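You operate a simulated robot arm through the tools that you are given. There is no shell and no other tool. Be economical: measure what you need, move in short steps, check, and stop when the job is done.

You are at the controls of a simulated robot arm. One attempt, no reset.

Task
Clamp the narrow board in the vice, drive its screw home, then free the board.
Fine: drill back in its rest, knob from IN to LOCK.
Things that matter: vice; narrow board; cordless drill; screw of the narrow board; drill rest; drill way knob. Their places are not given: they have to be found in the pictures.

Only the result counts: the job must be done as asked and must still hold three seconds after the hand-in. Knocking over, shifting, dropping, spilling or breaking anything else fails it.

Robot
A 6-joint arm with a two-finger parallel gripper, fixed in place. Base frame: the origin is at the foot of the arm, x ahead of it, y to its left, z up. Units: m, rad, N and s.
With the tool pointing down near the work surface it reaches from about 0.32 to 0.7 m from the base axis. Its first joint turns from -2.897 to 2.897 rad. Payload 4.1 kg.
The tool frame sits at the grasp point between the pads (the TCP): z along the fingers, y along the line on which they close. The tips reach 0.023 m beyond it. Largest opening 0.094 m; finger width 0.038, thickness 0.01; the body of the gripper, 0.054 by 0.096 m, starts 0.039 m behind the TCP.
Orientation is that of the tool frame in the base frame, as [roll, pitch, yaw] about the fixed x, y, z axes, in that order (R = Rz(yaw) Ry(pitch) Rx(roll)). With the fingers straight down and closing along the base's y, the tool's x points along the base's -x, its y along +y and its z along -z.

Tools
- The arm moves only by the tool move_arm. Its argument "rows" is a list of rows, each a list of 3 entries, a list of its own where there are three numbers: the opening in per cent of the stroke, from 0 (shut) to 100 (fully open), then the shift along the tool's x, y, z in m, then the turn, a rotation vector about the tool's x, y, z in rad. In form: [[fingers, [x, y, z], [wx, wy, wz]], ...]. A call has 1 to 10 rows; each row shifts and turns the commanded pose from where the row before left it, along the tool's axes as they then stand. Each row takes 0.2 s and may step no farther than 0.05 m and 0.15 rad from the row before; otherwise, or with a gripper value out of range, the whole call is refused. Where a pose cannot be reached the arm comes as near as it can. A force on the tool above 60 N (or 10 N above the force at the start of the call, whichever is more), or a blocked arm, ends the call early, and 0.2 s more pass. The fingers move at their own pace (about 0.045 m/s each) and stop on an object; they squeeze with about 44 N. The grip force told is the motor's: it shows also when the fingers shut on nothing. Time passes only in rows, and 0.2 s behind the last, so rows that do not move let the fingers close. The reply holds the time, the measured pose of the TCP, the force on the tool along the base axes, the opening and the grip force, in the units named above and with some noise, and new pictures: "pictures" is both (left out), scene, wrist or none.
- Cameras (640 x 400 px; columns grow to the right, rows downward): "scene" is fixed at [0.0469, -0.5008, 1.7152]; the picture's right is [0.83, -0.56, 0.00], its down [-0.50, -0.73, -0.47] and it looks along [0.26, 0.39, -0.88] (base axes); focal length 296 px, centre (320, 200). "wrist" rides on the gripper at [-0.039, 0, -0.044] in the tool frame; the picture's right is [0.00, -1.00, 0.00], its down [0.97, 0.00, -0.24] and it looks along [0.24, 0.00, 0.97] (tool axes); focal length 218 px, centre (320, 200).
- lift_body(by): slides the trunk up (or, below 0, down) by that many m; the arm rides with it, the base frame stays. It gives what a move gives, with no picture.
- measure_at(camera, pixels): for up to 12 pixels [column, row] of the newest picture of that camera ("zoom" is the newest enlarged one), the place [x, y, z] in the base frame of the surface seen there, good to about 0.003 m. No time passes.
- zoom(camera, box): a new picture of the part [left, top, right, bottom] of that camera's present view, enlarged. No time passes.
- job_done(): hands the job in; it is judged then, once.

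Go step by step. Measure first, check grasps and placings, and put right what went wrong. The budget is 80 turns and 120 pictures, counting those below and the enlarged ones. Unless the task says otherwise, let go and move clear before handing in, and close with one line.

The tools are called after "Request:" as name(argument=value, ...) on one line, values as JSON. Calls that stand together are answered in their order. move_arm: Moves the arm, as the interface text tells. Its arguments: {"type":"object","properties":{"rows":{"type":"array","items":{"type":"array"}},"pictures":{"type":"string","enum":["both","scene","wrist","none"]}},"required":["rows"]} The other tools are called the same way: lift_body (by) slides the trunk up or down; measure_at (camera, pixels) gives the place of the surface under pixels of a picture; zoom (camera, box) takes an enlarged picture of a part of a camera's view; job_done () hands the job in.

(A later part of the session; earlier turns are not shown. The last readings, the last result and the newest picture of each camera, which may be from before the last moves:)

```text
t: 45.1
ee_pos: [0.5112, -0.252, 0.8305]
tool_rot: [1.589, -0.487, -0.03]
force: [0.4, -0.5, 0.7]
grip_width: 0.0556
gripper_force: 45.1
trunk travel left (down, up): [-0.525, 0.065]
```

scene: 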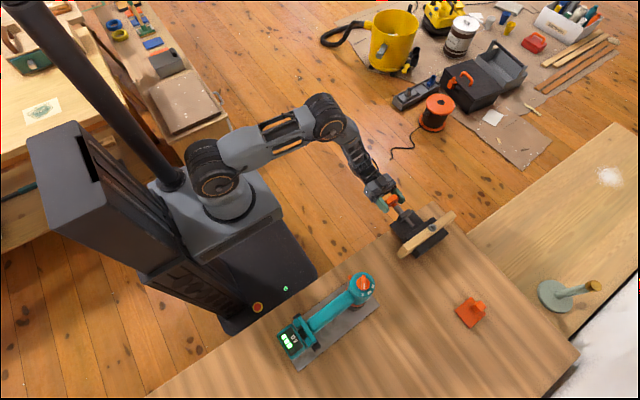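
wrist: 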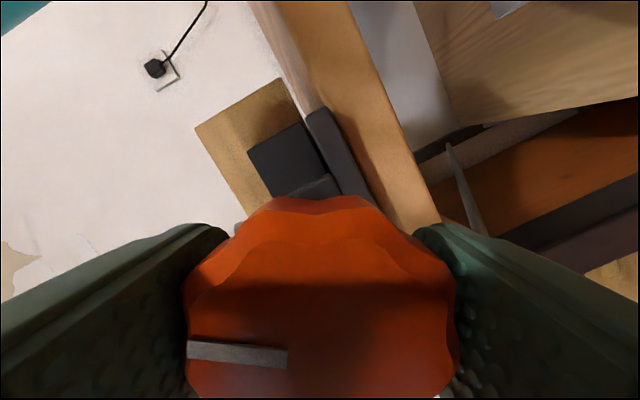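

The mark returns to the same base angle after release (θ≈3.7 rad), so the knob is winding against a clamped board — the clamp is tight at contact. I'll release, back off, and check.

Request:
move_arm(rows=[[20, [0, 0, 0], [0, 0, 0.15]], [20, [0, 0, 0], [0, 0, 0.15]], [100, [0, 0, 0], [0, 0, 0]], [100, [0, 0, 0], [0, 0, 0]], [100, [0, 0, 0], [0, 0, 0]], [100, [0, 0, -0.05], [0, 0, 0]], [100, [0, 0, -0.05], [0, 0, 0]]], pictures="both")

Request:
zoom(camera="scene", box=[360, 180, 460, 270])

```text
t: 46.7
ee_pos: [0.5136, -0.1501, 0.8316]
tool_rot: [1.589, -0.79, -0.038]
force: [0.0, 1.2, 0.4]
grip_width: 0.094
gripper_force: 0.0
trunk travel left (down, up): [-0.525, 0.065]
```

scene: 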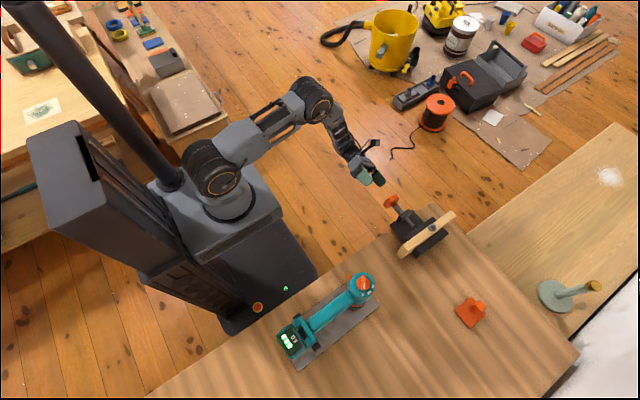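
wrist: 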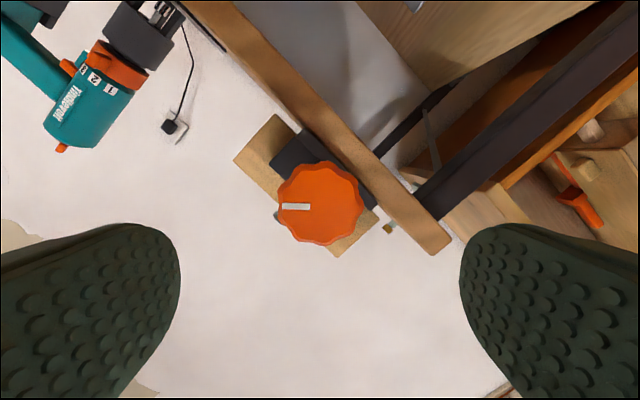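

```text
4.44 times, centred on (410, 225) of scene
```

zoom: 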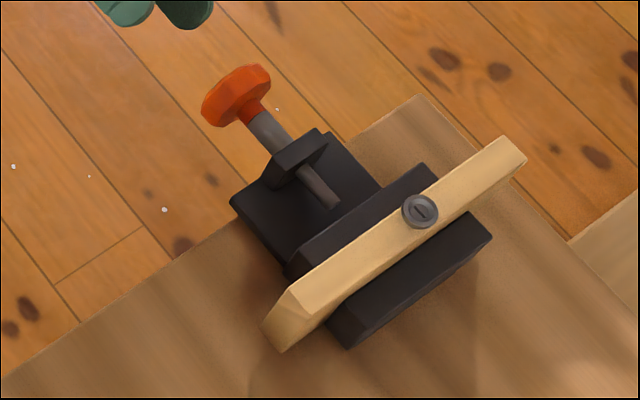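

The knob stayed put after a +0.3 rad tweak, so I want one clear test of the end-stop: re-grip, turn +1.05, release and see where the mark ends.

Request:
move_arm(rows=[[100, [0, 0, 0.05], [0, 0, 0]], [100, [0, 0.002, 0.05], [0, 0, 0]], [60, [0, 0, 0], [0, 0, 0]], [20, [0, 0, 0], [0, 0, 0]], [20, [0, 0, 0], [0, 0, 0]], [20, [0, 0, 0], [0, 0, 0]], [20, [0, 0, 0], [0, 0, 0.15]], [20, [0, 0, 0], [0, 0, 0.15]], [20, [0, 0, 0], [0, 0, 0.15]], [20, [0, 0, 0], [0, 0, 0.15]]], pictures="none")

Request:
move_arm(rows=[[20, [0, 0, 0], [0, 0, 0.15]], [20, [0, 0, 0], [0, 0, 0.15]], [20, [0, 0, 0], [0, 0, 0.15]], [20, [0, 0, 0], [0, 0, 0]]], pictures="wrist")

Request:
move_arm(rows=[[100, [0, 0, 0], [0, 0, 0]], [100, [0, 0, 0], [0, 0, 0]], [100, [0, 0, 0], [0, 0, 0]]], pictures="wrist")

```text
t: 48.9
ee_pos: [0.51, -0.2535, 0.8313]
tool_rot: [1.646, -1.389, -0.099]
force: [11.2, -5.1, -7.3]
grip_width: 0.0556
gripper_force: 44.8
trunk travel left (down, up): [-0.525, 0.065]
```

```text
t: 49.9
ee_pos: [0.5102, -0.2527, 0.8312]
tool_rot: [-1.621, -1.303, -3.118]
force: [6.6, -2.3, -6.1]
grip_width: 0.0559
gripper_force: 44.5
trunk travel left (down, up): [-0.525, 0.065]
```

wrist: 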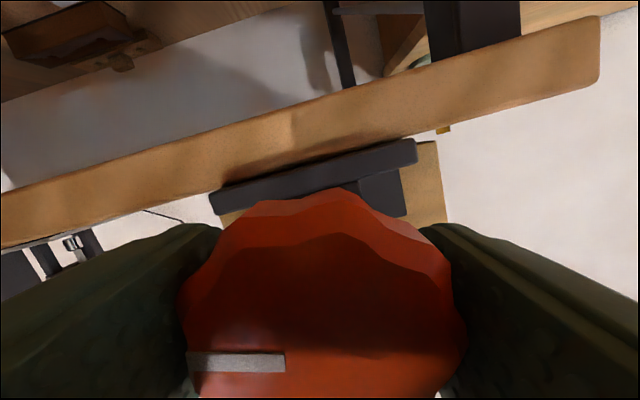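

```text
t: 50.7
ee_pos: [0.5086, -0.2519, 0.8318]
tool_rot: [-1.624, -1.303, -3.116]
force: [-0.7, -0.7, 0.1]
grip_width: 0.0939
gripper_force: 0.1
trunk travel left (down, up): [-0.525, 0.065]
```

wrist: 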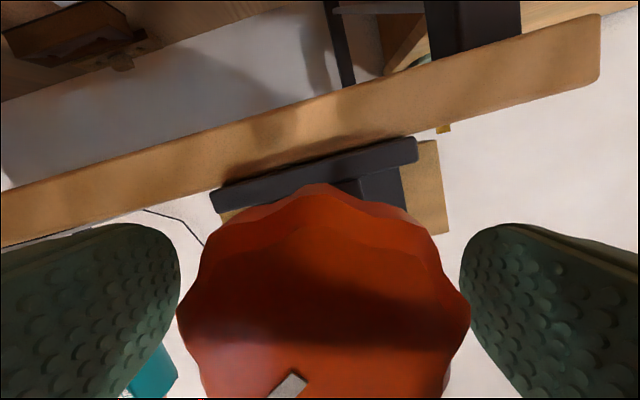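

Confirmed: on release the mark sprang back (180°→~130°), so the vice is at its clamped stop. Retreat and re-orient to φ=-π for the drill (camera on the battery side).

Request:
move_arm(rows=[[100, [0, 0, -0.05], [0, 0, 0]], [100, [0, 0, -0.05], [0, 0, 0]], [100, [0, 0, 0], [0, 0, -0.15]], [100, [0, 0, 0], [0, 0, -0.15]], [100, [0, 0, 0], [0, 0, -0.15]], [100, [0, 0, 0], [0, 0, -0.15]], [100, [0, 0, 0], [0, 0, -0.15]], [100, [0, 0, 0], [0, 0, -0.15]], [100, [0, 0, 0], [0, 0, -0.15]], [100, [0, 0, 0], [0, 0, -0.15]]], pictures="none")

Request:
move_arm(rows=[[100, [0, 0, 0], [0, 0, -0.15]], [100, [0, 0, 0], [0, 0, -0.15]], [100, [0, 0, 0], [0, 0, -0.15]], [100, [0, 0, 0], [0, 0, -0.15]], [100, [0, 0, 0], [0, 0, -0.038]], [100, [0, 0.04, 0], [0, 0, 0]], [100, [0, 0.04, 0], [0, 0, 0]], [100, [0, 0.04, 0], [0, 0, 0]], [100, [0, 0.04, 0], [0, 0, 0]]], pictures="wrist")

```text
t: 52.9
ee_pos: [0.511, -0.1523, 0.8339]
tool_rot: [1.587, -0.636, -0.033]
force: [0.4, -0.2, 0.1]
grip_width: 0.0939
gripper_force: 0.1
trunk travel left (down, up): [-0.525, 0.065]
```

```text
t: 54.9
ee_pos: [0.5098, -0.1543, 0.9927]
tool_rot: [1.584, 0.001, -0.025]
force: [0.0, 0.3, -1.0]
grip_width: 0.0943
gripper_force: 0.1
trunk travel left (down, up): [-0.525, 0.065]
```

wrist: 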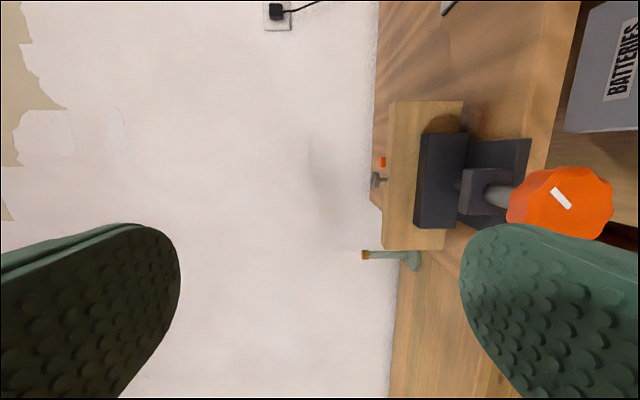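

Orientation almost exact; correct the small errors and move over beside the drill handle at y≈-0.30.

Request:
move_arm(rows=[[100, [-0.04, 0, 0.018], [-0.013, 0.025, 0]], [100, [-0.04, 0, 0.018], [0, 0, 0]], [100, [-0.04, 0, 0.018], [0, 0, 0]], [100, [-0.04, 0, 0.018], [0, 0, 0]], [100, [-0.04, 0, 0.018], [0, 0, 0]], [100, [-0.04, 0, 0.018], [0, 0, 0]], [100, [-0.04, 0, 0.018], [0, 0, 0]], [100, [-0.04, 0, 0.018], [0, 0, 0]], [100, [-0.04, 0, 0], [0, 0, 0]]], pictures="both")

```text
t: 56.9
ee_pos: [0.203, -0.3369, 0.9539]
tool_rot: [1.572, -0.001, -0.001]
force: [0.3, -0.9, 0.7]
grip_width: 0.0937
gripper_force: 0.1
out of reach, approached as far as the arm can: row 6, 7, 8, 9
trunk travel left (down, up): [-0.525, 0.065]
```

scene: 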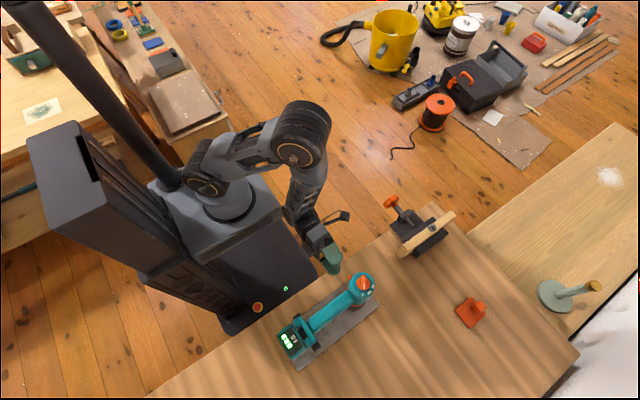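
wrist: 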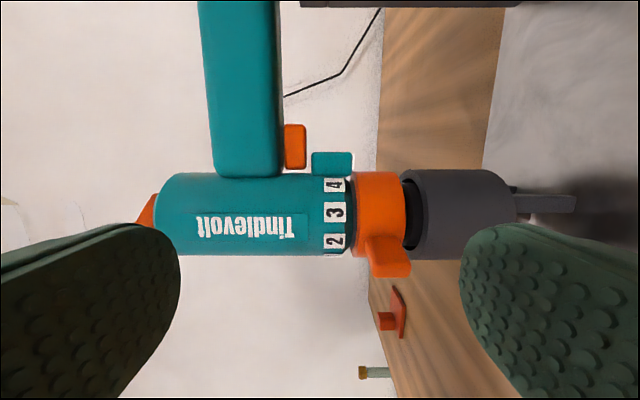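

I see the trigger at (294,147), handle (245,90), body edge at row ~172; the arm hit an inner reach limit. Measuring details for the grasp.

Request:
measure_at(camera="wrist", pixels=[[294, 130], [294, 165], [287, 147], [304, 147], [277, 130], [206, 100], [245, 100], [245, 160], [332, 163], [220, 185], [220, 250], [330, 3]])

Request:
measure_at(camera="wrist", pixels=[[380, 180], [390, 270], [460, 180], [460, 250], [560, 195], [560, 205], [520, 215], [215, 20], [270, 20], [500, 3], [170, 215], [148, 210]])

```text
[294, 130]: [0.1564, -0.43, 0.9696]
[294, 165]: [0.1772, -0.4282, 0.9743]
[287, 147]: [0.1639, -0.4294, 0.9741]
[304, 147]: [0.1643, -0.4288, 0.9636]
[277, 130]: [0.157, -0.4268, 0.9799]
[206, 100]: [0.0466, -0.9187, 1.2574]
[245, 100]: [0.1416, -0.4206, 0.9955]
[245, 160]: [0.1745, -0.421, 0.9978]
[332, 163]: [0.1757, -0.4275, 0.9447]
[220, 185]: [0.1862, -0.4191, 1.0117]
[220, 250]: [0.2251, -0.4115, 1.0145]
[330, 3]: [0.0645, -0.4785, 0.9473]
```

```text
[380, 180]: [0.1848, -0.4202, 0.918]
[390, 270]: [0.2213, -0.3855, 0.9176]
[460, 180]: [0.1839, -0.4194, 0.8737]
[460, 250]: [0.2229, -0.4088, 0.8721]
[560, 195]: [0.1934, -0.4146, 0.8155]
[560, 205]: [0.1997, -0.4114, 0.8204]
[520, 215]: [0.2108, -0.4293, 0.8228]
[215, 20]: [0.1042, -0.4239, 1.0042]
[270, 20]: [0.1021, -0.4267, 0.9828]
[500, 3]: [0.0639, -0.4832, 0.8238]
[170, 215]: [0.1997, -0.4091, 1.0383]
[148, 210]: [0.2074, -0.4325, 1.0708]
```

Trigger spans x 0.153–0.179, z 0.962–0.978; handle top ≈1.02; body edge x≈0.18. Target TCP ≈(0.157,-0.437,0.991). Step in -y first and see whether reach is regained.

Request:
move_arm(rows=[[100, [0, 0, 0.03], [0, 0, 0]], [100, [0, 0, 0.02], [0, 0, 0]], [100, [0, 0, 0], [0, 0, 0]]], pictures="none")

```text
t: 57.7
ee_pos: [0.2056, -0.3857, 0.9533]
tool_rot: [1.571, 0.0, 0.001]
force: [1.3, 7.0, 2.5]
grip_width: 0.0928
gripper_force: 0.1
trunk travel left (down, up): [-0.525, 0.065]
```

That stepped from the measured pose and lightly touched the drill body (7 N). Back off at once and raise the trunk to gain inner reach.

Request:
move_arm(rows=[[100, [0, 0, -0.04], [0, 0, 0]], [100, [0, 0, -0.01], [0, 0, 0]]], pictures="wrist")

Request:
lift_body(by=0.06)

Request:
move_arm(rows=[[100, [-0.02, 0, 0], [0, 0, 0]], [100, [-0.02, -0.01, 0], [0, 0, 0]], [100, [-0.01, -0.01, 0], [0, 0, 0]]], pictures="wrist")

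```text
t: 58.3
ee_pos: [0.2029, -0.3359, 0.9552]
tool_rot: [1.57, -0.001, 0.0]
force: [0.6, 0.2, -0.2]
grip_width: 0.0941
gripper_force: 0.1
trunk travel left (down, up): [-0.525, 0.065]
```

wrist: 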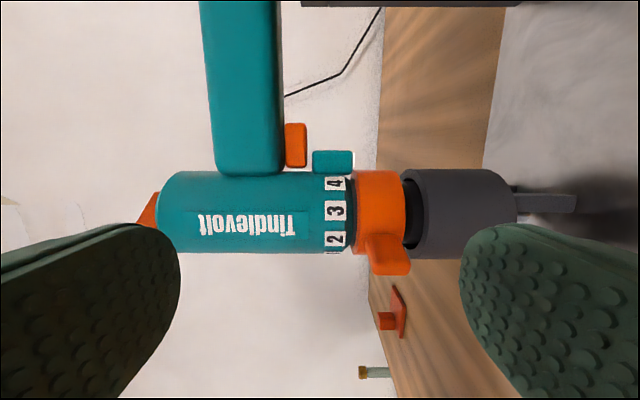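

```text
t: 59.3
ee_pos: [0.2037, -0.3372, 1.0147]
tool_rot: [1.57, 0.001, 0.0]
force: [0.8, 0.2, -1.4]
grip_width: 0.0938
gripper_force: 0.1
trunk travel left (down, up): [-0.585, 0.005]
```

```text
t: 60.1
ee_pos: [0.1604, -0.3461, 0.9844]
tool_rot: [1.57, 0.0, 0.002]
force: [0.6, 1.1, 0.7]
grip_width: 0.0938
gripper_force: 0.0
out of reach, approached as far as the arm can: row 1, 2
trunk travel left (down, up): [-0.585, 0.005]
```

wrist: 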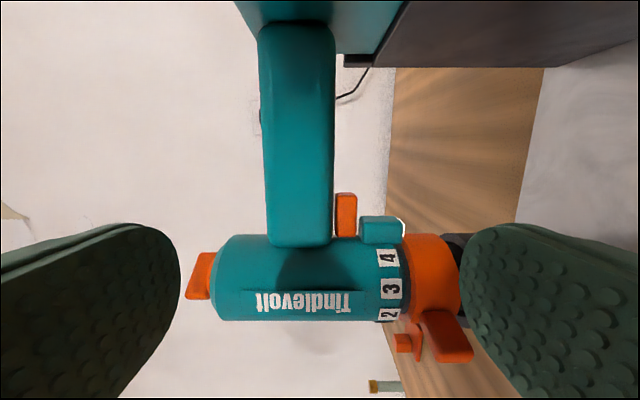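

A teal block under the body (x≥0.163, z 0.936–0.962) would block the lower finger, so TCP x must be ≈0.143 to still catch the trigger's outer part (x 0.153–0.162). Shift laterally while advancing part way.

Request:
move_arm(rows=[[100, [-0.009, 0.004, 0.015], [0, 0, 0]], [100, [-0.008, 0.004, 0.015], [0, 0, 0]], [100, [0, 0, 0], [0, 0, 0]]], pictures="wrist")

```text
t: 60.9
ee_pos: [0.1431, -0.3759, 0.9939]
tool_rot: [1.571, -0.001, 0.003]
force: [0.6, 0.5, -0.4]
grip_width: 0.0941
gripper_force: 0.1
trunk travel left (down, up): [-0.585, 0.005]
```

wrist: 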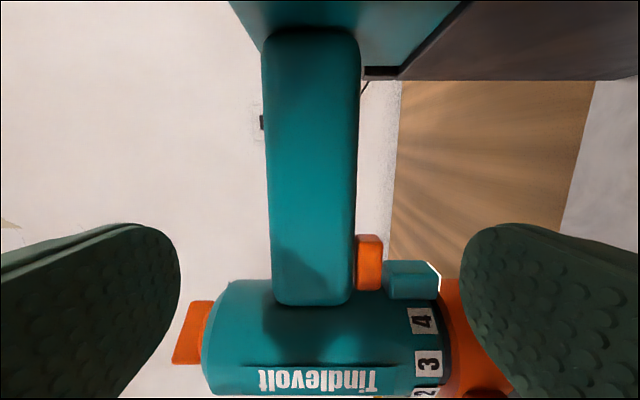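

Reached (0.143,-0.376,0.994). Verify trigger/block x positions.

Request:
measure_at(camera="wrist", pixels=[[370, 240], [370, 255], [370, 285], [365, 255], [378, 255], [405, 265], [405, 275], [432, 280], [310, 60], [310, 250], [380, 73], [268, 200]])

```text
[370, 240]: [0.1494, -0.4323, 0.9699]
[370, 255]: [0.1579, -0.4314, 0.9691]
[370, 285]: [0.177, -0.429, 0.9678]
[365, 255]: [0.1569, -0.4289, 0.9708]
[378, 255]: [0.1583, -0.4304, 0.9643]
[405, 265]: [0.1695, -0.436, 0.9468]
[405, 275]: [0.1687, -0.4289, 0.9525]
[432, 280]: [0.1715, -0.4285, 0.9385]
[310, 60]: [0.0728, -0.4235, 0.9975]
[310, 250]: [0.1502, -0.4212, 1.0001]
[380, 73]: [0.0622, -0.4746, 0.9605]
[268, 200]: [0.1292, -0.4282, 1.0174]
```

Trigger begins at x≈0.148, block at ≈0.166: good overlap. Advance straight in.

Request:
move_arm(rows=[[100, [0.001, -0.002, 0.03], [0, 0, 0]], [100, [0, 0, 0.031], [0, 0, 0]], [100, [0, 0, 0], [0, 0, 0]]], pictures="both")

```text
t: 61.7
ee_pos: [0.1446, -0.4372, 0.9912]
tool_rot: [1.571, 0.0, 0.003]
force: [1.0, 0.4, 0.2]
grip_width: 0.0942
gripper_force: 0.0
trunk travel left (down, up): [-0.585, 0.005]
```

scene: 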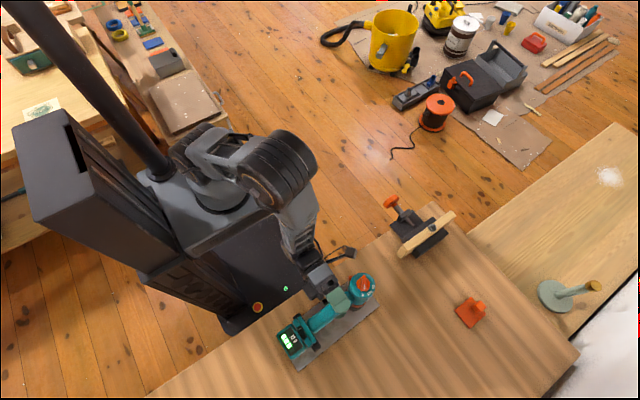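
wrist: 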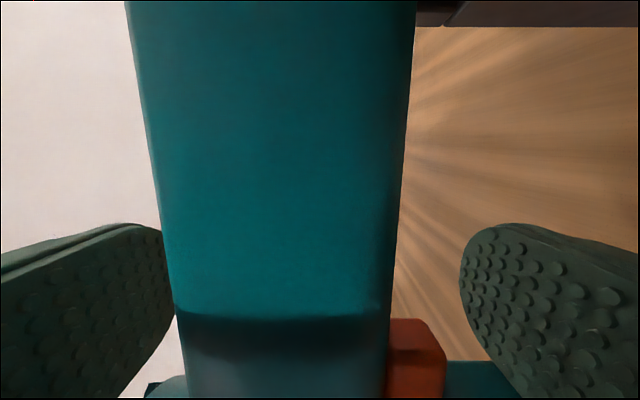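

No contact. Close on handle and trigger.

Request:
move_arm(rows=[[70, [0, 0, 0], [0, 0, 0]], [40, [0, 0, 0], [0, 0, 0]], [40, [0, 0, 0], [0, 0, 0]], [20, [0, 0, 0], [0, 0, 0]], [20, [0, 0, 0], [0, 0, 0]]], pictures="both")

Request:
zoom(camera="scene", box=[270, 250, 400, 370])

```text
t: 62.9
ee_pos: [0.1451, -0.4372, 0.9946]
tool_rot: [1.558, -0.002, 0.003]
force: [0.4, -4.8, 44.0]
grip_width: 0.0472
gripper_force: 44.9
trunk travel left (down, up): [-0.585, 0.005]
```

scene: 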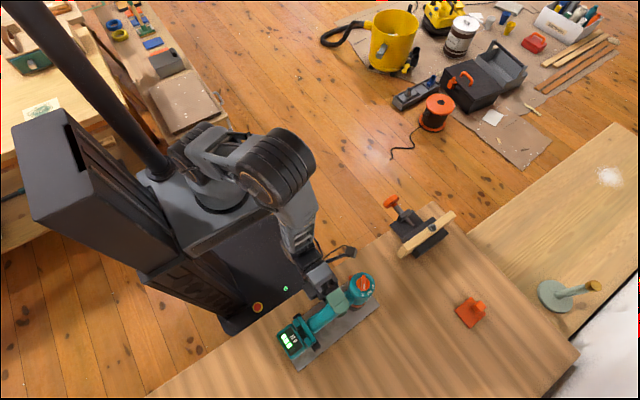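
wrist: 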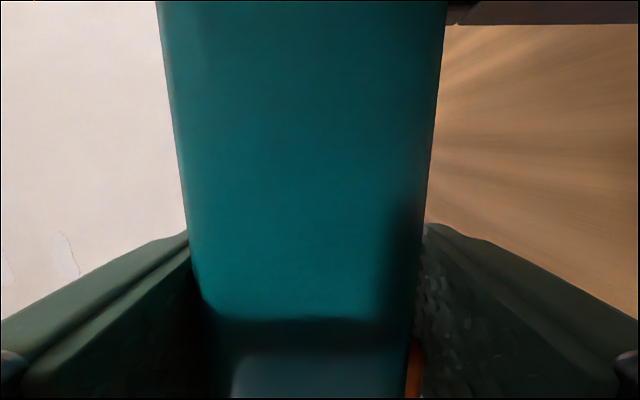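

```text
3.33 times, centred on (335, 310) of scene
```

zoom: 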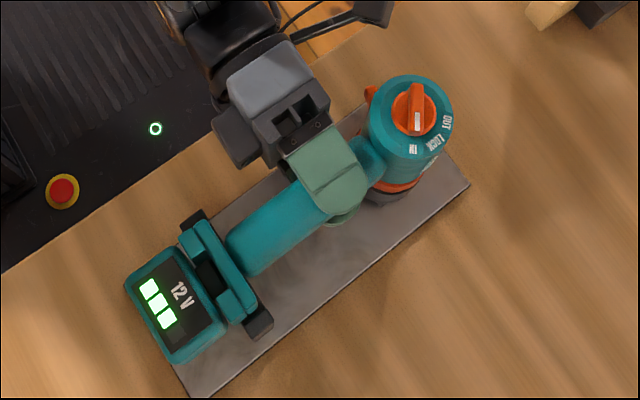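

Trigger is squeezed (width 0.047). The tool pushes down 44 N, so raise gradually to lift the drill.

Request:
move_arm(rows=[[20, [0, 0.005, 0], [0, 0, 0]], [20, [0, 0.005, 0], [0, 0, 0]], [20, [0, 0.01, 0], [0, 0, 0]], [20, [0, 0.01, 0], [0, 0, 0]], [20, [0, 0, 0], [0, 0, 0]]], pictures="both")

Request:
zoom(camera="scene", box=[270, 250, 400, 370])

```text
t: 64.1
ee_pos: [0.1446, -0.4367, 1.0202]
tool_rot: [1.574, 0.001, -0.001]
force: [-0.8, 0.2, -12.4]
grip_width: 0.0422
gripper_force: 44.3
trunk travel left (down, up): [-0.585, 0.005]
```

scene: 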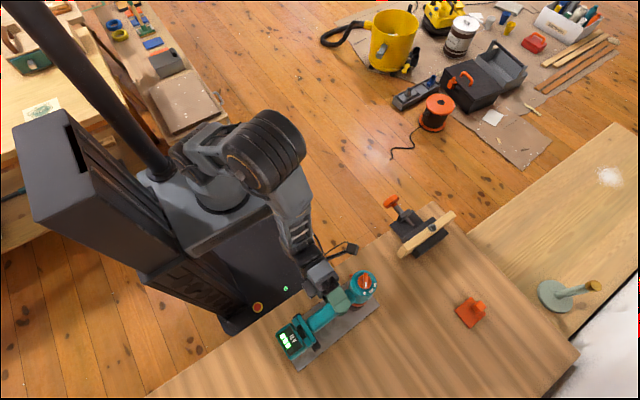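
wrist: 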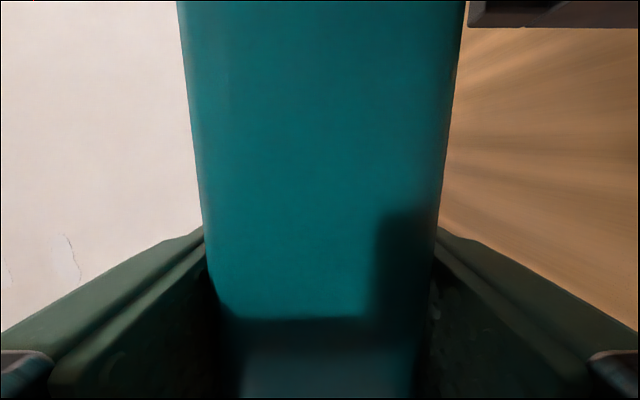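

```text
3.33 times, centred on (335, 310) of scene
```

zoom: 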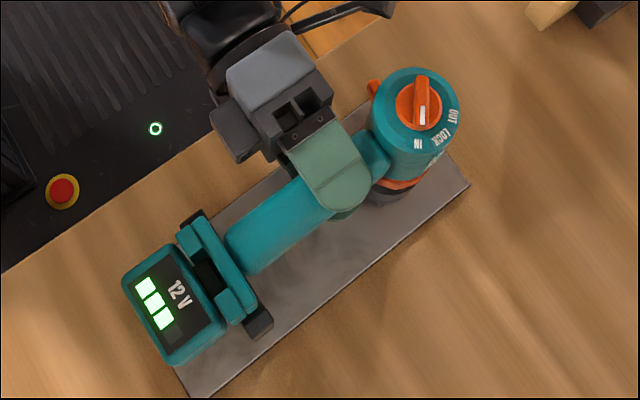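

Drill is off the rest (≈12 N weight). Lift straight up ~0.1 m.

Request:
move_arm(rows=[[20, [0, 0.02, 0], [0, 0, 0]], [20, [0, 0.025, 0], [0, 0, 0]], [20, [0, 0.03, 0], [0, 0, 0]], [20, [0, 0.03, 0], [0, 0, 0]], [20, [0, 0, 0], [0, 0, 0]]], pictures="both")

```text
t: 65.3
ee_pos: [0.1443, -0.437, 1.1272]
tool_rot: [1.574, 0.002, -0.001]
force: [-0.2, -0.4, -11.8]
grip_width: 0.0421
gripper_force: 44.3
trunk travel left (down, up): [-0.585, 0.005]
```

scene: 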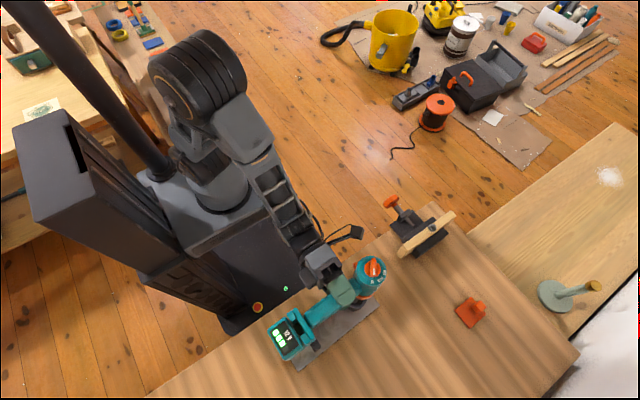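
wrist: 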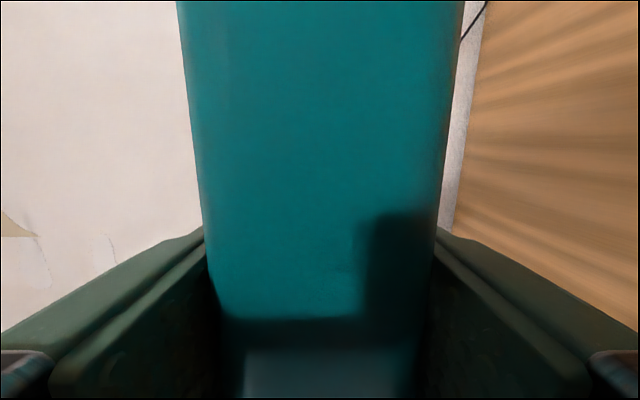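

Held level at z 1.127. Refine the screw head centre with a zoom and re-measure the drill body in hand.

Request:
zoom(camera="scene", box=[420, 205, 450, 225])

Request:
measure_at(camera="scene", pixels=[[434, 227], [435, 228], [433, 226]])

Request:
zoom(camera="scene", box=[260, 240, 400, 365])

```text
16.00 times, centred on (435, 215) of scene
```

zoom: 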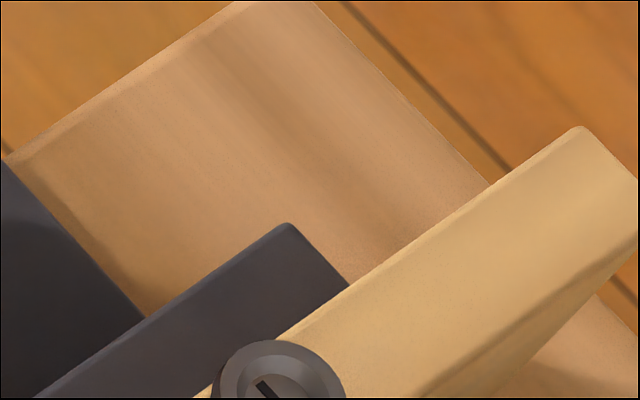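

```text
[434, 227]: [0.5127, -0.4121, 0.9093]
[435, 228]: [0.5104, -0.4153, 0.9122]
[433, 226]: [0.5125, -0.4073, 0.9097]
```

```text
3.20 times, centred on (330, 302) of scene
```

zoom: 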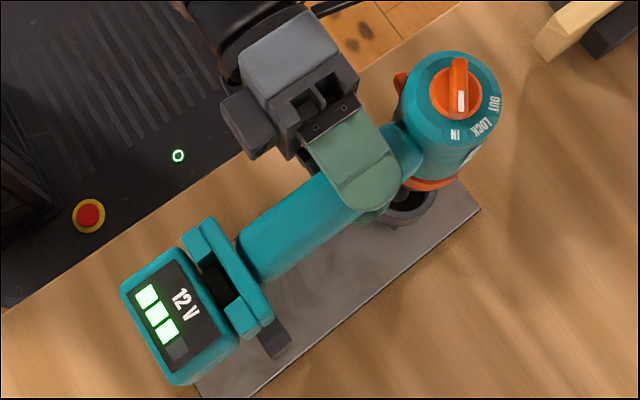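

I'll take a tight zoom on the screw head and measure symmetric rim points, plus rim points of the drill's back end.

Request:
zoom(camera="scene", box=[423, 220, 443, 235])

Request:
measure_at(camera="scene", pixels=[[370, 257], [368, 270], [371, 268], [352, 268], [385, 268], [370, 284], [300, 345]])

```text
16.00 times, centred on (433, 228) of scene
```

zoom: 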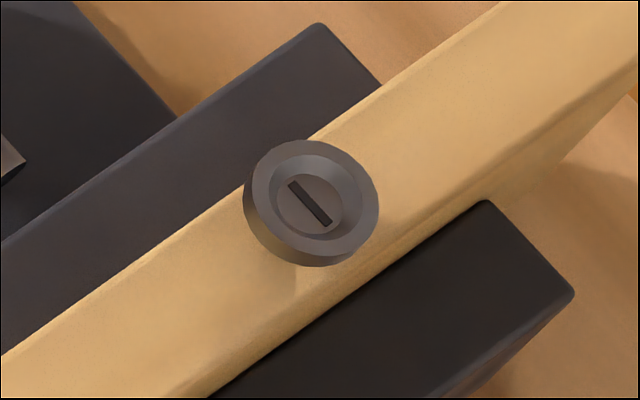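

```text
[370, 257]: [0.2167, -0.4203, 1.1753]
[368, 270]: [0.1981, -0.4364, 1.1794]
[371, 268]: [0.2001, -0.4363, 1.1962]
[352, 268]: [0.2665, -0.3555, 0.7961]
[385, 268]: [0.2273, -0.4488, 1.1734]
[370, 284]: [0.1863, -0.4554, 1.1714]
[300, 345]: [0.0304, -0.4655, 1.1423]
```

Request:
measure_at(camera="zoom", pixels=[[256, 195], [372, 205], [308, 146], [316, 258], [312, 202], [270, 165], [357, 240], [355, 165], [275, 240], [300, 190], [324, 214]])

Request:
zoom(camera="scene", box=[350, 245, 390, 295])

```text
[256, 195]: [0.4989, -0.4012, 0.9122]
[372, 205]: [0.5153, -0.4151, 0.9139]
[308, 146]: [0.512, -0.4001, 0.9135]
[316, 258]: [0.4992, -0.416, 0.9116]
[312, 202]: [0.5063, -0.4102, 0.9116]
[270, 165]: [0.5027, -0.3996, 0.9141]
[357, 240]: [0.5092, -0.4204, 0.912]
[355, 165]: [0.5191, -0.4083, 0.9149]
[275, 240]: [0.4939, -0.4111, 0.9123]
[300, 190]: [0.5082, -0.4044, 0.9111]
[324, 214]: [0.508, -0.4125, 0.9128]
```

```text
8.00 times, centred on (370, 270) of scene
```

zoom: 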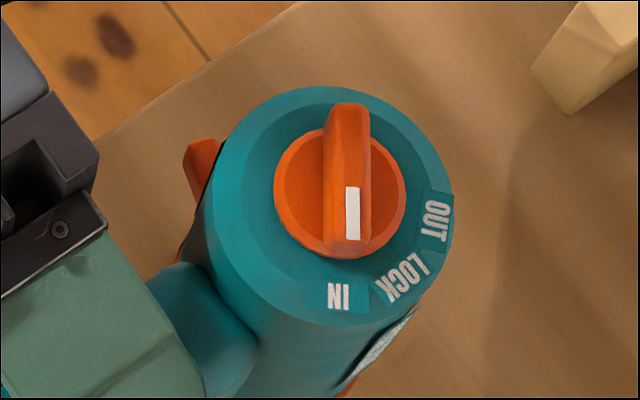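

Screw centre ≈(0.506,-0.409,0.913). Now the drill's rear rim by symmetric points.

Request:
measure_at(camera="zoom", pixels=[[250, 195], [428, 195], [338, 108], [338, 282], [270, 130], [405, 255], [400, 130], [275, 260]])

```text
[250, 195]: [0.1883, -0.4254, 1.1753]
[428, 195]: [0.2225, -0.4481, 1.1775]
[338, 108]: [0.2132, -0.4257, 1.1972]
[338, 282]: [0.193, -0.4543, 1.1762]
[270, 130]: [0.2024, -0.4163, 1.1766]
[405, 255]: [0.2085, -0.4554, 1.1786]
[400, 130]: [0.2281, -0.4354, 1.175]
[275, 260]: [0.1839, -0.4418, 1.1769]
```

Bit axis is TCP+(0.061, 0). Move TCP to (0.445,-0.409) at this height.

Request:
move_arm(rows=[[20, [0.0376, 0, -0.0035], [0, 0, 0]], [20, [0.0376, 0, -0.0035], [0, 0, 0]], [20, [0.0376, 0, -0.0035], [0, 0, 0]], [20, [0.0376, 0, -0.0035], [0, 0, 0]], [20, [0.0376, 0, -0.0035], [0, 0, 0]], [20, [0.0376, 0, -0.0035], [0, 0, 0]], [20, [0.0376, 0, -0.0035], [0, 0, 0]], [20, [0.0376, 0, -0.0035], [0, 0, 0]], [20, [0, 0, 0], [0, 0, 0]]], pictures="both")

Request:
zoom(camera="scene", box=[360, 160, 480, 260])

```text
t: 67.3
ee_pos: [0.4452, -0.4084, 1.1265]
tool_rot: [1.572, -0.001, 0.0]
force: [-0.1, 0.0, -12.8]
grip_width: 0.0422
gripper_force: 44.4
trunk travel left (down, up): [-0.585, 0.005]
```

scene: 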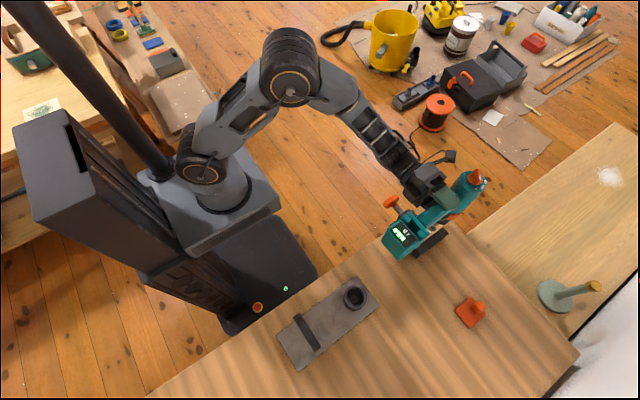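
wrist: 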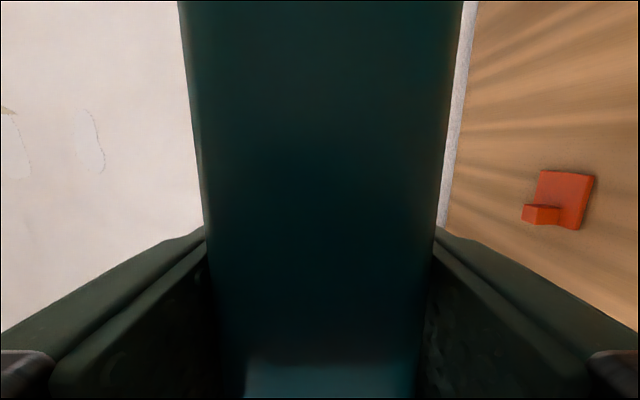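

```text
4.00 times, centred on (420, 210) of scene
```

zoom: 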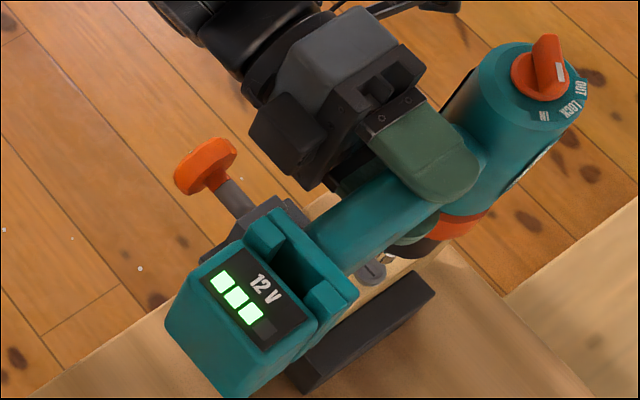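

The bit tip shows just behind the screw head at zoom (385,258)/(370,272). Zoom closer to check alignment.

Request:
zoom(camera="scene", box=[395, 205, 435, 235])

Request:
measure_at(camera="scene", pixels=[[415, 224], [416, 225], [417, 223], [412, 228]])

```text
13.33 times, centred on (415, 220) of scene
```

zoom: 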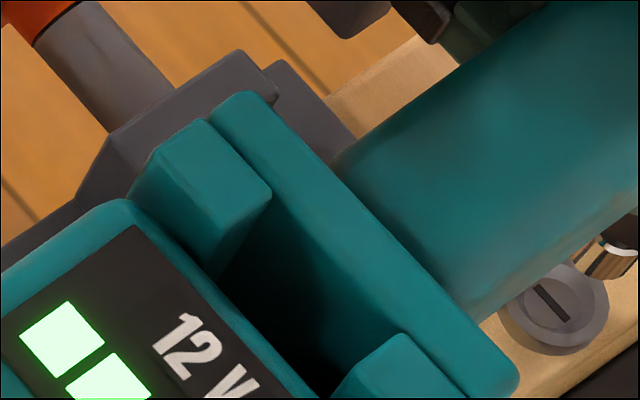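

```text
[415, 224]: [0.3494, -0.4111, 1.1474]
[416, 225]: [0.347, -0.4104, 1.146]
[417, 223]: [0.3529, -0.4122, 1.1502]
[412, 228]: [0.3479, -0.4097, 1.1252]
```

Request:
zoom(camera="scene", box=[423, 215, 453, 235])

```text
16.00 times, centred on (438, 225) of scene
```

zoom: 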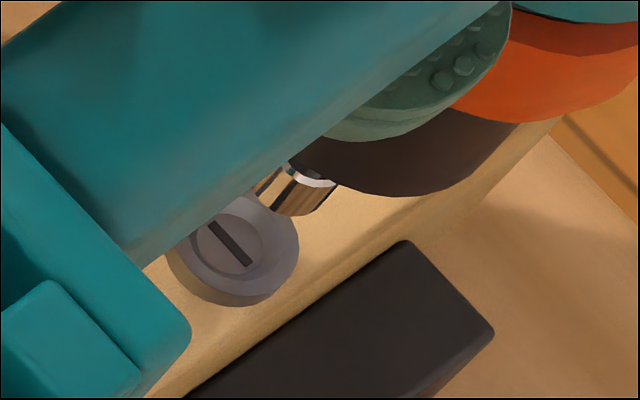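

Request:
measure_at(camera="zoom", pixels=[[280, 195], [300, 200], [298, 212], [312, 200], [325, 190], [315, 178], [236, 245], [270, 203], [400, 170], [350, 165]])

```text
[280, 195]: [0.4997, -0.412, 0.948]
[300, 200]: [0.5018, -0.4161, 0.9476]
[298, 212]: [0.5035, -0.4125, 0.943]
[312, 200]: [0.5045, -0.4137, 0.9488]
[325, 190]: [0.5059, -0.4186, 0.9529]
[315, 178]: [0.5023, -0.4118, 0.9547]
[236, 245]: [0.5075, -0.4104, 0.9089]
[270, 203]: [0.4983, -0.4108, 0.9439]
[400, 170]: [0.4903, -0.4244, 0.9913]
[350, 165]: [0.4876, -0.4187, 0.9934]
```

Bit axis ≈(0.508,-0.4115), screw ≈(0.5065,-0.4095); bit end at z≈0.942, head 0.913. Nudge ~1 mm and descend slowly.

Request:
move_arm(rows=[[20, [-0.001, -0.01, -0.0015], [0, 0, 0]], [20, [0, -0.007, 0], [0, 0, 0]], [20, [0, -0.003, 0], [0, 0, 0]], [20, [0, -0.002, 0], [0, 0, 0]]], pictures="scene")

Request:
zoom(camera="scene", box=[423, 215, 453, 235])

```text
t: 68.3
ee_pos: [0.4437, -0.4083, 1.103]
tool_rot: [1.574, 0.002, 0.003]
force: [-0.1, 0.8, -12.6]
grip_width: 0.042
gripper_force: 43.8
trunk travel left (down, up): [-0.585, 0.005]
```

scene: 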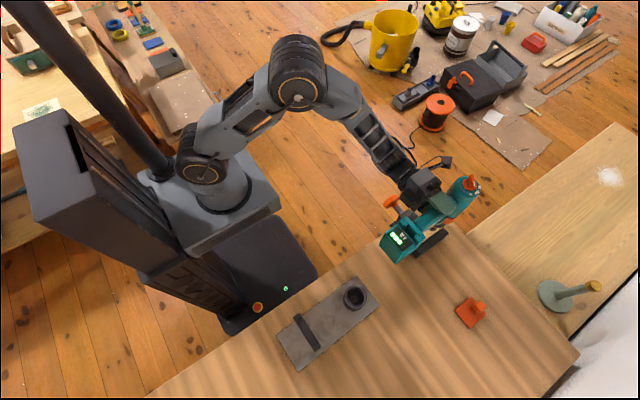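

```text
16.00 times, centred on (438, 225) of scene
```

zoom: 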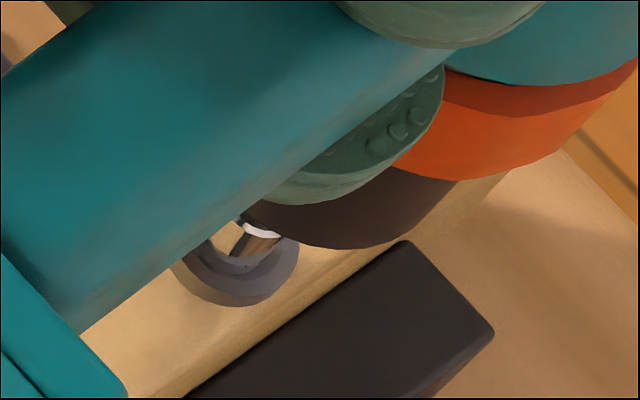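

Bit is right over the recess. Continue down in 2 mm steps.

Request:
move_arm(rows=[[20, [0, -0.002, 0], [0, 0, 0]], [20, [0, -0.002, 0], [0, 0, 0]], [20, [0, -0.001, 0], [0, 0, 0]], [20, [0, -0.001, 0], [0, 0, 0]], [20, [0, 0, 0], [0, 0, 0]]], pictures="scene")

Request:
zoom(camera="scene", box=[423, 215, 453, 235])

```text
t: 69.5
ee_pos: [0.4445, -0.4076, 1.0976]
tool_rot: [1.572, 0.001, 0.002]
force: [0.5, 0.3, -13.3]
grip_width: 0.042
gripper_force: 43.9
trunk travel left (down, up): [-0.585, 0.005]
```

scene: 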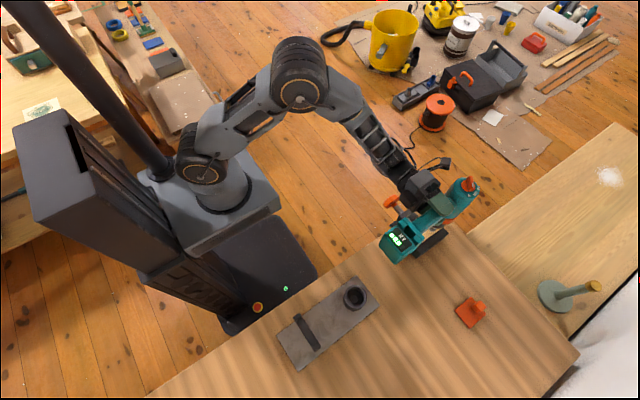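

```text
16.00 times, centred on (438, 225) of scene
```

zoom: 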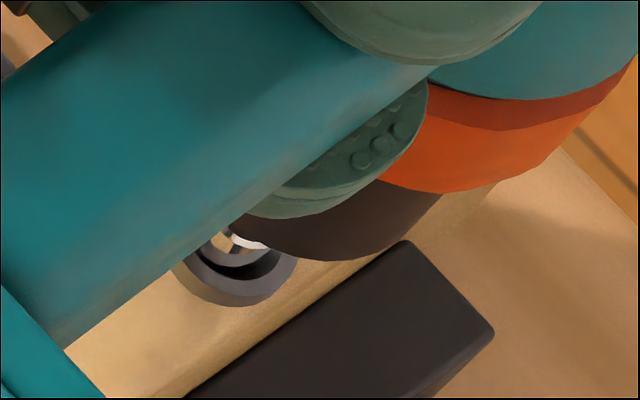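

Bit entering the recess, still no contact. Continue down.

Request:
move_arm(rows=[[20, [0, -0.0015, 0], [0, 0, 0]], [20, [0, -0.0015, 0], [0, 0, 0]], [20, [0, -0.0015, 0], [0, 0, 0]], [20, [0, -0.0015, 0], [0, 0, 0]], [20, [0, 0, 0], [0, 0, 0]]], pictures="scene")

Request:
zoom(camera="scene", box=[423, 215, 453, 235])

```text
t: 70.7
ee_pos: [0.4462, -0.4072, 1.0911]
tool_rot: [1.575, 0.001, 0.002]
force: [0.9, -0.4, -12.4]
grip_width: 0.0421
gripper_force: 44.2
trunk travel left (down, up): [-0.585, 0.005]
```

scene: 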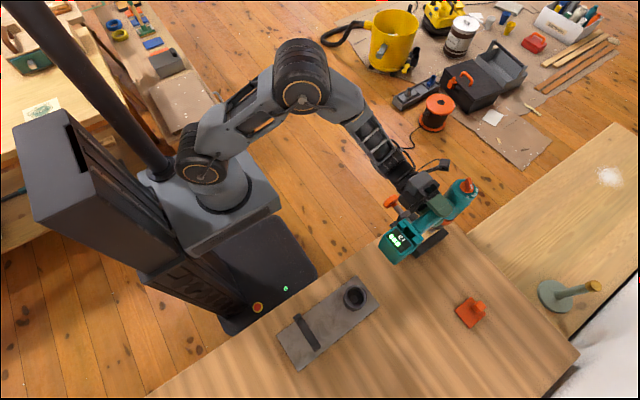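

```text
16.00 times, centred on (438, 225) of scene
```

zoom: 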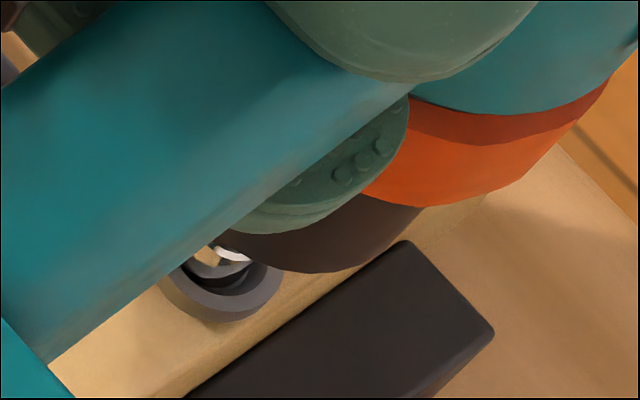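

The screw head has moved down with the bit (now at zoom (220,275)): it is driving. Keep following down.

Request:
move_arm(rows=[[20, [0, -0.0015, 0], [0, 0, 0]], [20, [0, -0.0015, 0], [0, 0, 0]], [20, [0, -0.0015, 0], [0, 0, 0]], [20, [0, -0.0015, 0], [0, 0, 0]], [20, [0, 0, 0], [0, 0, 0]], [20, [0, 0, 0], [0, 0, 0]]], pictures="scene")

Request:
zoom(camera="scene", box=[423, 215, 453, 235])

```text
t: 72.1
ee_pos: [0.4444, -0.4071, 1.0854]
tool_rot: [1.572, 0.001, 0.0]
force: [0.1, 0.7, -13.3]
grip_width: 0.0421
gripper_force: 43.8
trunk travel left (down, up): [-0.585, 0.005]
```

scene: 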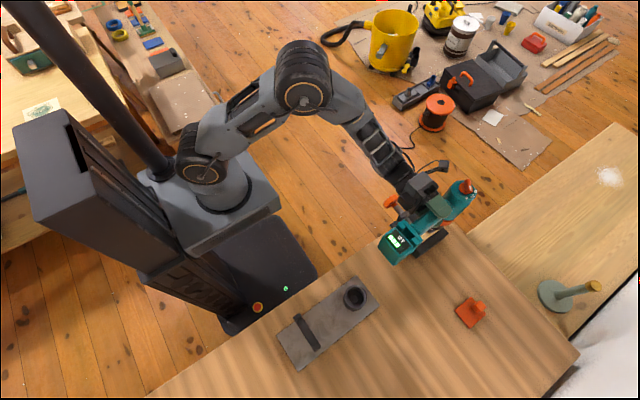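

```text
16.00 times, centred on (438, 225) of scene
```

zoom: 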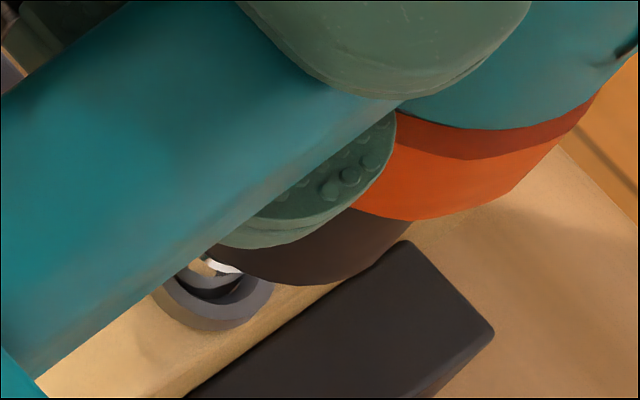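

Driving continues (head at ~(212,288)). Continue until the force shows it is seated.

Request:
move_arm(rows=[[20, [0, -0.0015, 0], [0, 0, 0]], [20, [0, -0.0015, 0], [0, 0, 0]], [20, [0, -0.0015, 0], [0, 0, 0]], [20, [0, -0.0015, 0], [0, 0, 0]], [20, [0, 0, 0], [0, 0, 0]], [20, [0, 0, 0], [0, 0, 0]]], pictures="scene")

Request:
zoom(camera="scene", box=[423, 215, 453, 235])

```text
t: 73.5
ee_pos: [0.4432, -0.4063, 1.084]
tool_rot: [1.566, -0.005, 0.0]
force: [-4.1, -1.3, 18.1]
grip_width: 0.0442
gripper_force: 43.5
trunk travel left (down, up): [-0.585, 0.005]
```

scene: 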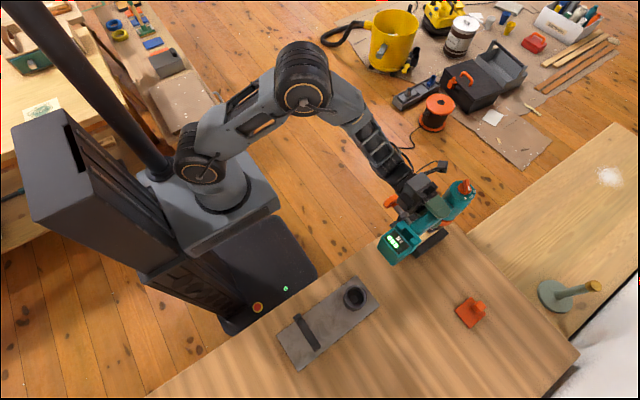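

```text
16.00 times, centred on (438, 225) of scene
```

zoom: 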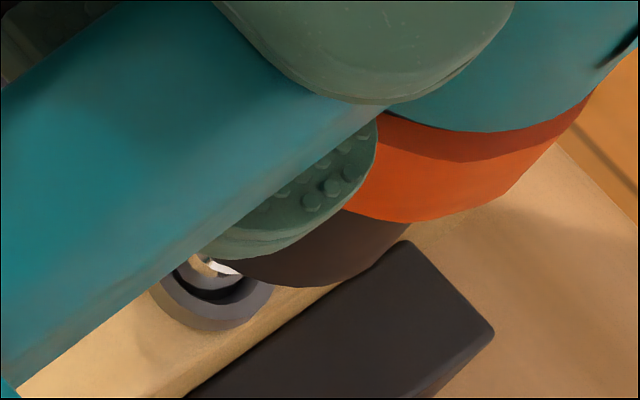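

Push force rose by ~30 N and the head stopped at zoom (212,288): probably home. Measure the head height against the board.

Request:
measure_at(camera="zoom", pixels=[[175, 305], [200, 323], [235, 320], [258, 300], [215, 330], [265, 285], [150, 330], [230, 345], [160, 290]])

Request:
move_arm(rows=[[20, [0, 0.002, 0], [0, 0, 0]], [20, [0, 0, 0], [0, 0, 0]], [20, [0, 0, 0], [0, 0, 0]], [20, [0, 0, 0], [0, 0, 0]]], pictures="scene")

Request:
zoom(camera="scene", box=[360, 160, 480, 260])

```text
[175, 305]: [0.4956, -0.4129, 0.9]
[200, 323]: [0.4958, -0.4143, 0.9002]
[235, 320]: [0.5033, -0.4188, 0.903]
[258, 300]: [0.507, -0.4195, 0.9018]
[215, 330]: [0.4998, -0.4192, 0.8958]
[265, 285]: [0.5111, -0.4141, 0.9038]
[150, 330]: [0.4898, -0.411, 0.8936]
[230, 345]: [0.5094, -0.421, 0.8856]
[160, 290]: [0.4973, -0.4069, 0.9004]
```

```text
t: 74.5
ee_pos: [0.4421, -0.407, 1.0833]
tool_rot: [1.57, -0.001, 0.0]
force: [-4.1, -1.9, 15.4]
grip_width: 0.0439
gripper_force: 44.4
trunk travel left (down, up): [-0.585, 0.005]
```

scene: 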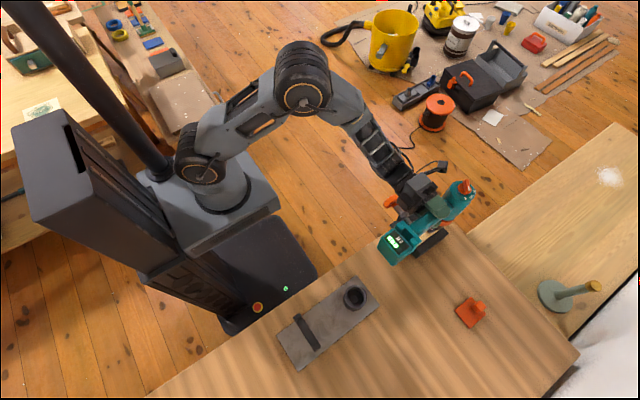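

```text
4.00 times, centred on (420, 210) of scene
```

zoom: 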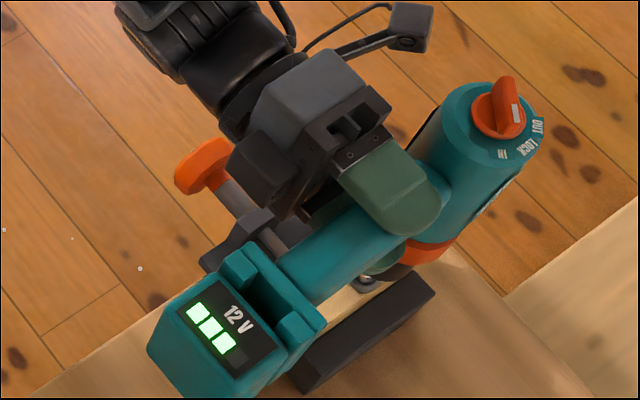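

Head top is at ≈0.902 with board at 0.8936 and head thickness ≈0.0085: seated. Lift the drill straight up and inspect.

Request:
move_arm(rows=[[20, [0, 0.004, 0], [0, 0, 0]], [20, [0, 0.006, 0], [0, 0, 0]], [20, [0, 0.015, 0], [0, 0, 0]], [20, [0, 0.02, 0], [0, 0, 0]], [20, [0, 0, 0], [0, 0, 0]]], pictures="scene")

Request:
zoom(camera="scene", box=[360, 160, 480, 260])

Request:
zoom(camera="scene", box=[423, 215, 453, 235])

```text
t: 75.7
ee_pos: [0.4447, -0.4076, 1.1251]
tool_rot: [1.576, 0.001, 0.002]
force: [-0.2, 0.2, -12.9]
grip_width: 0.0424
gripper_force: 43.9
trunk travel left (down, up): [-0.585, 0.005]
```

scene: 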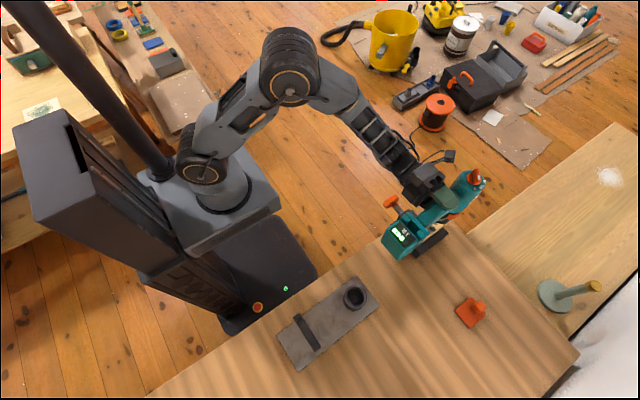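

```text
4.00 times, centred on (420, 210) of scene
```

zoom: 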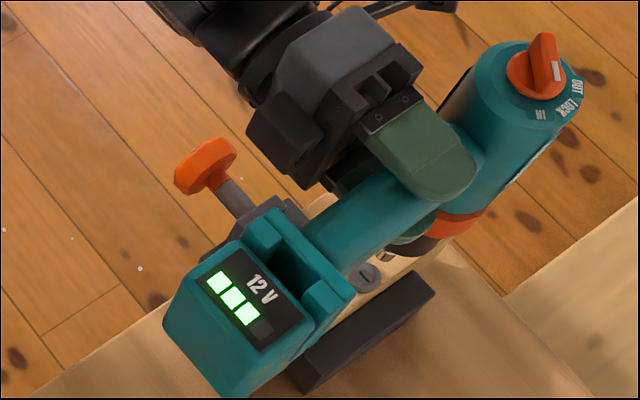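

```text
16.00 times, centred on (438, 225) of scene
```

zoom: 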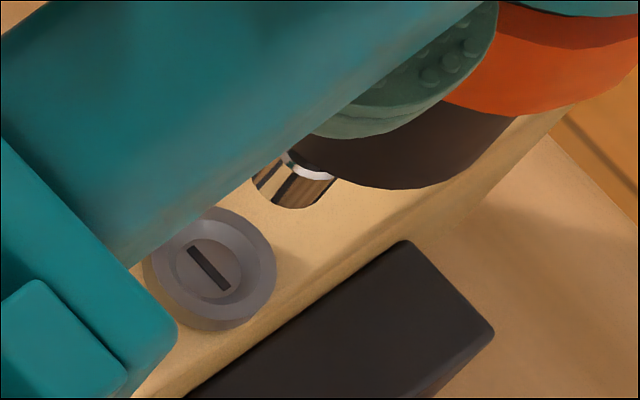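

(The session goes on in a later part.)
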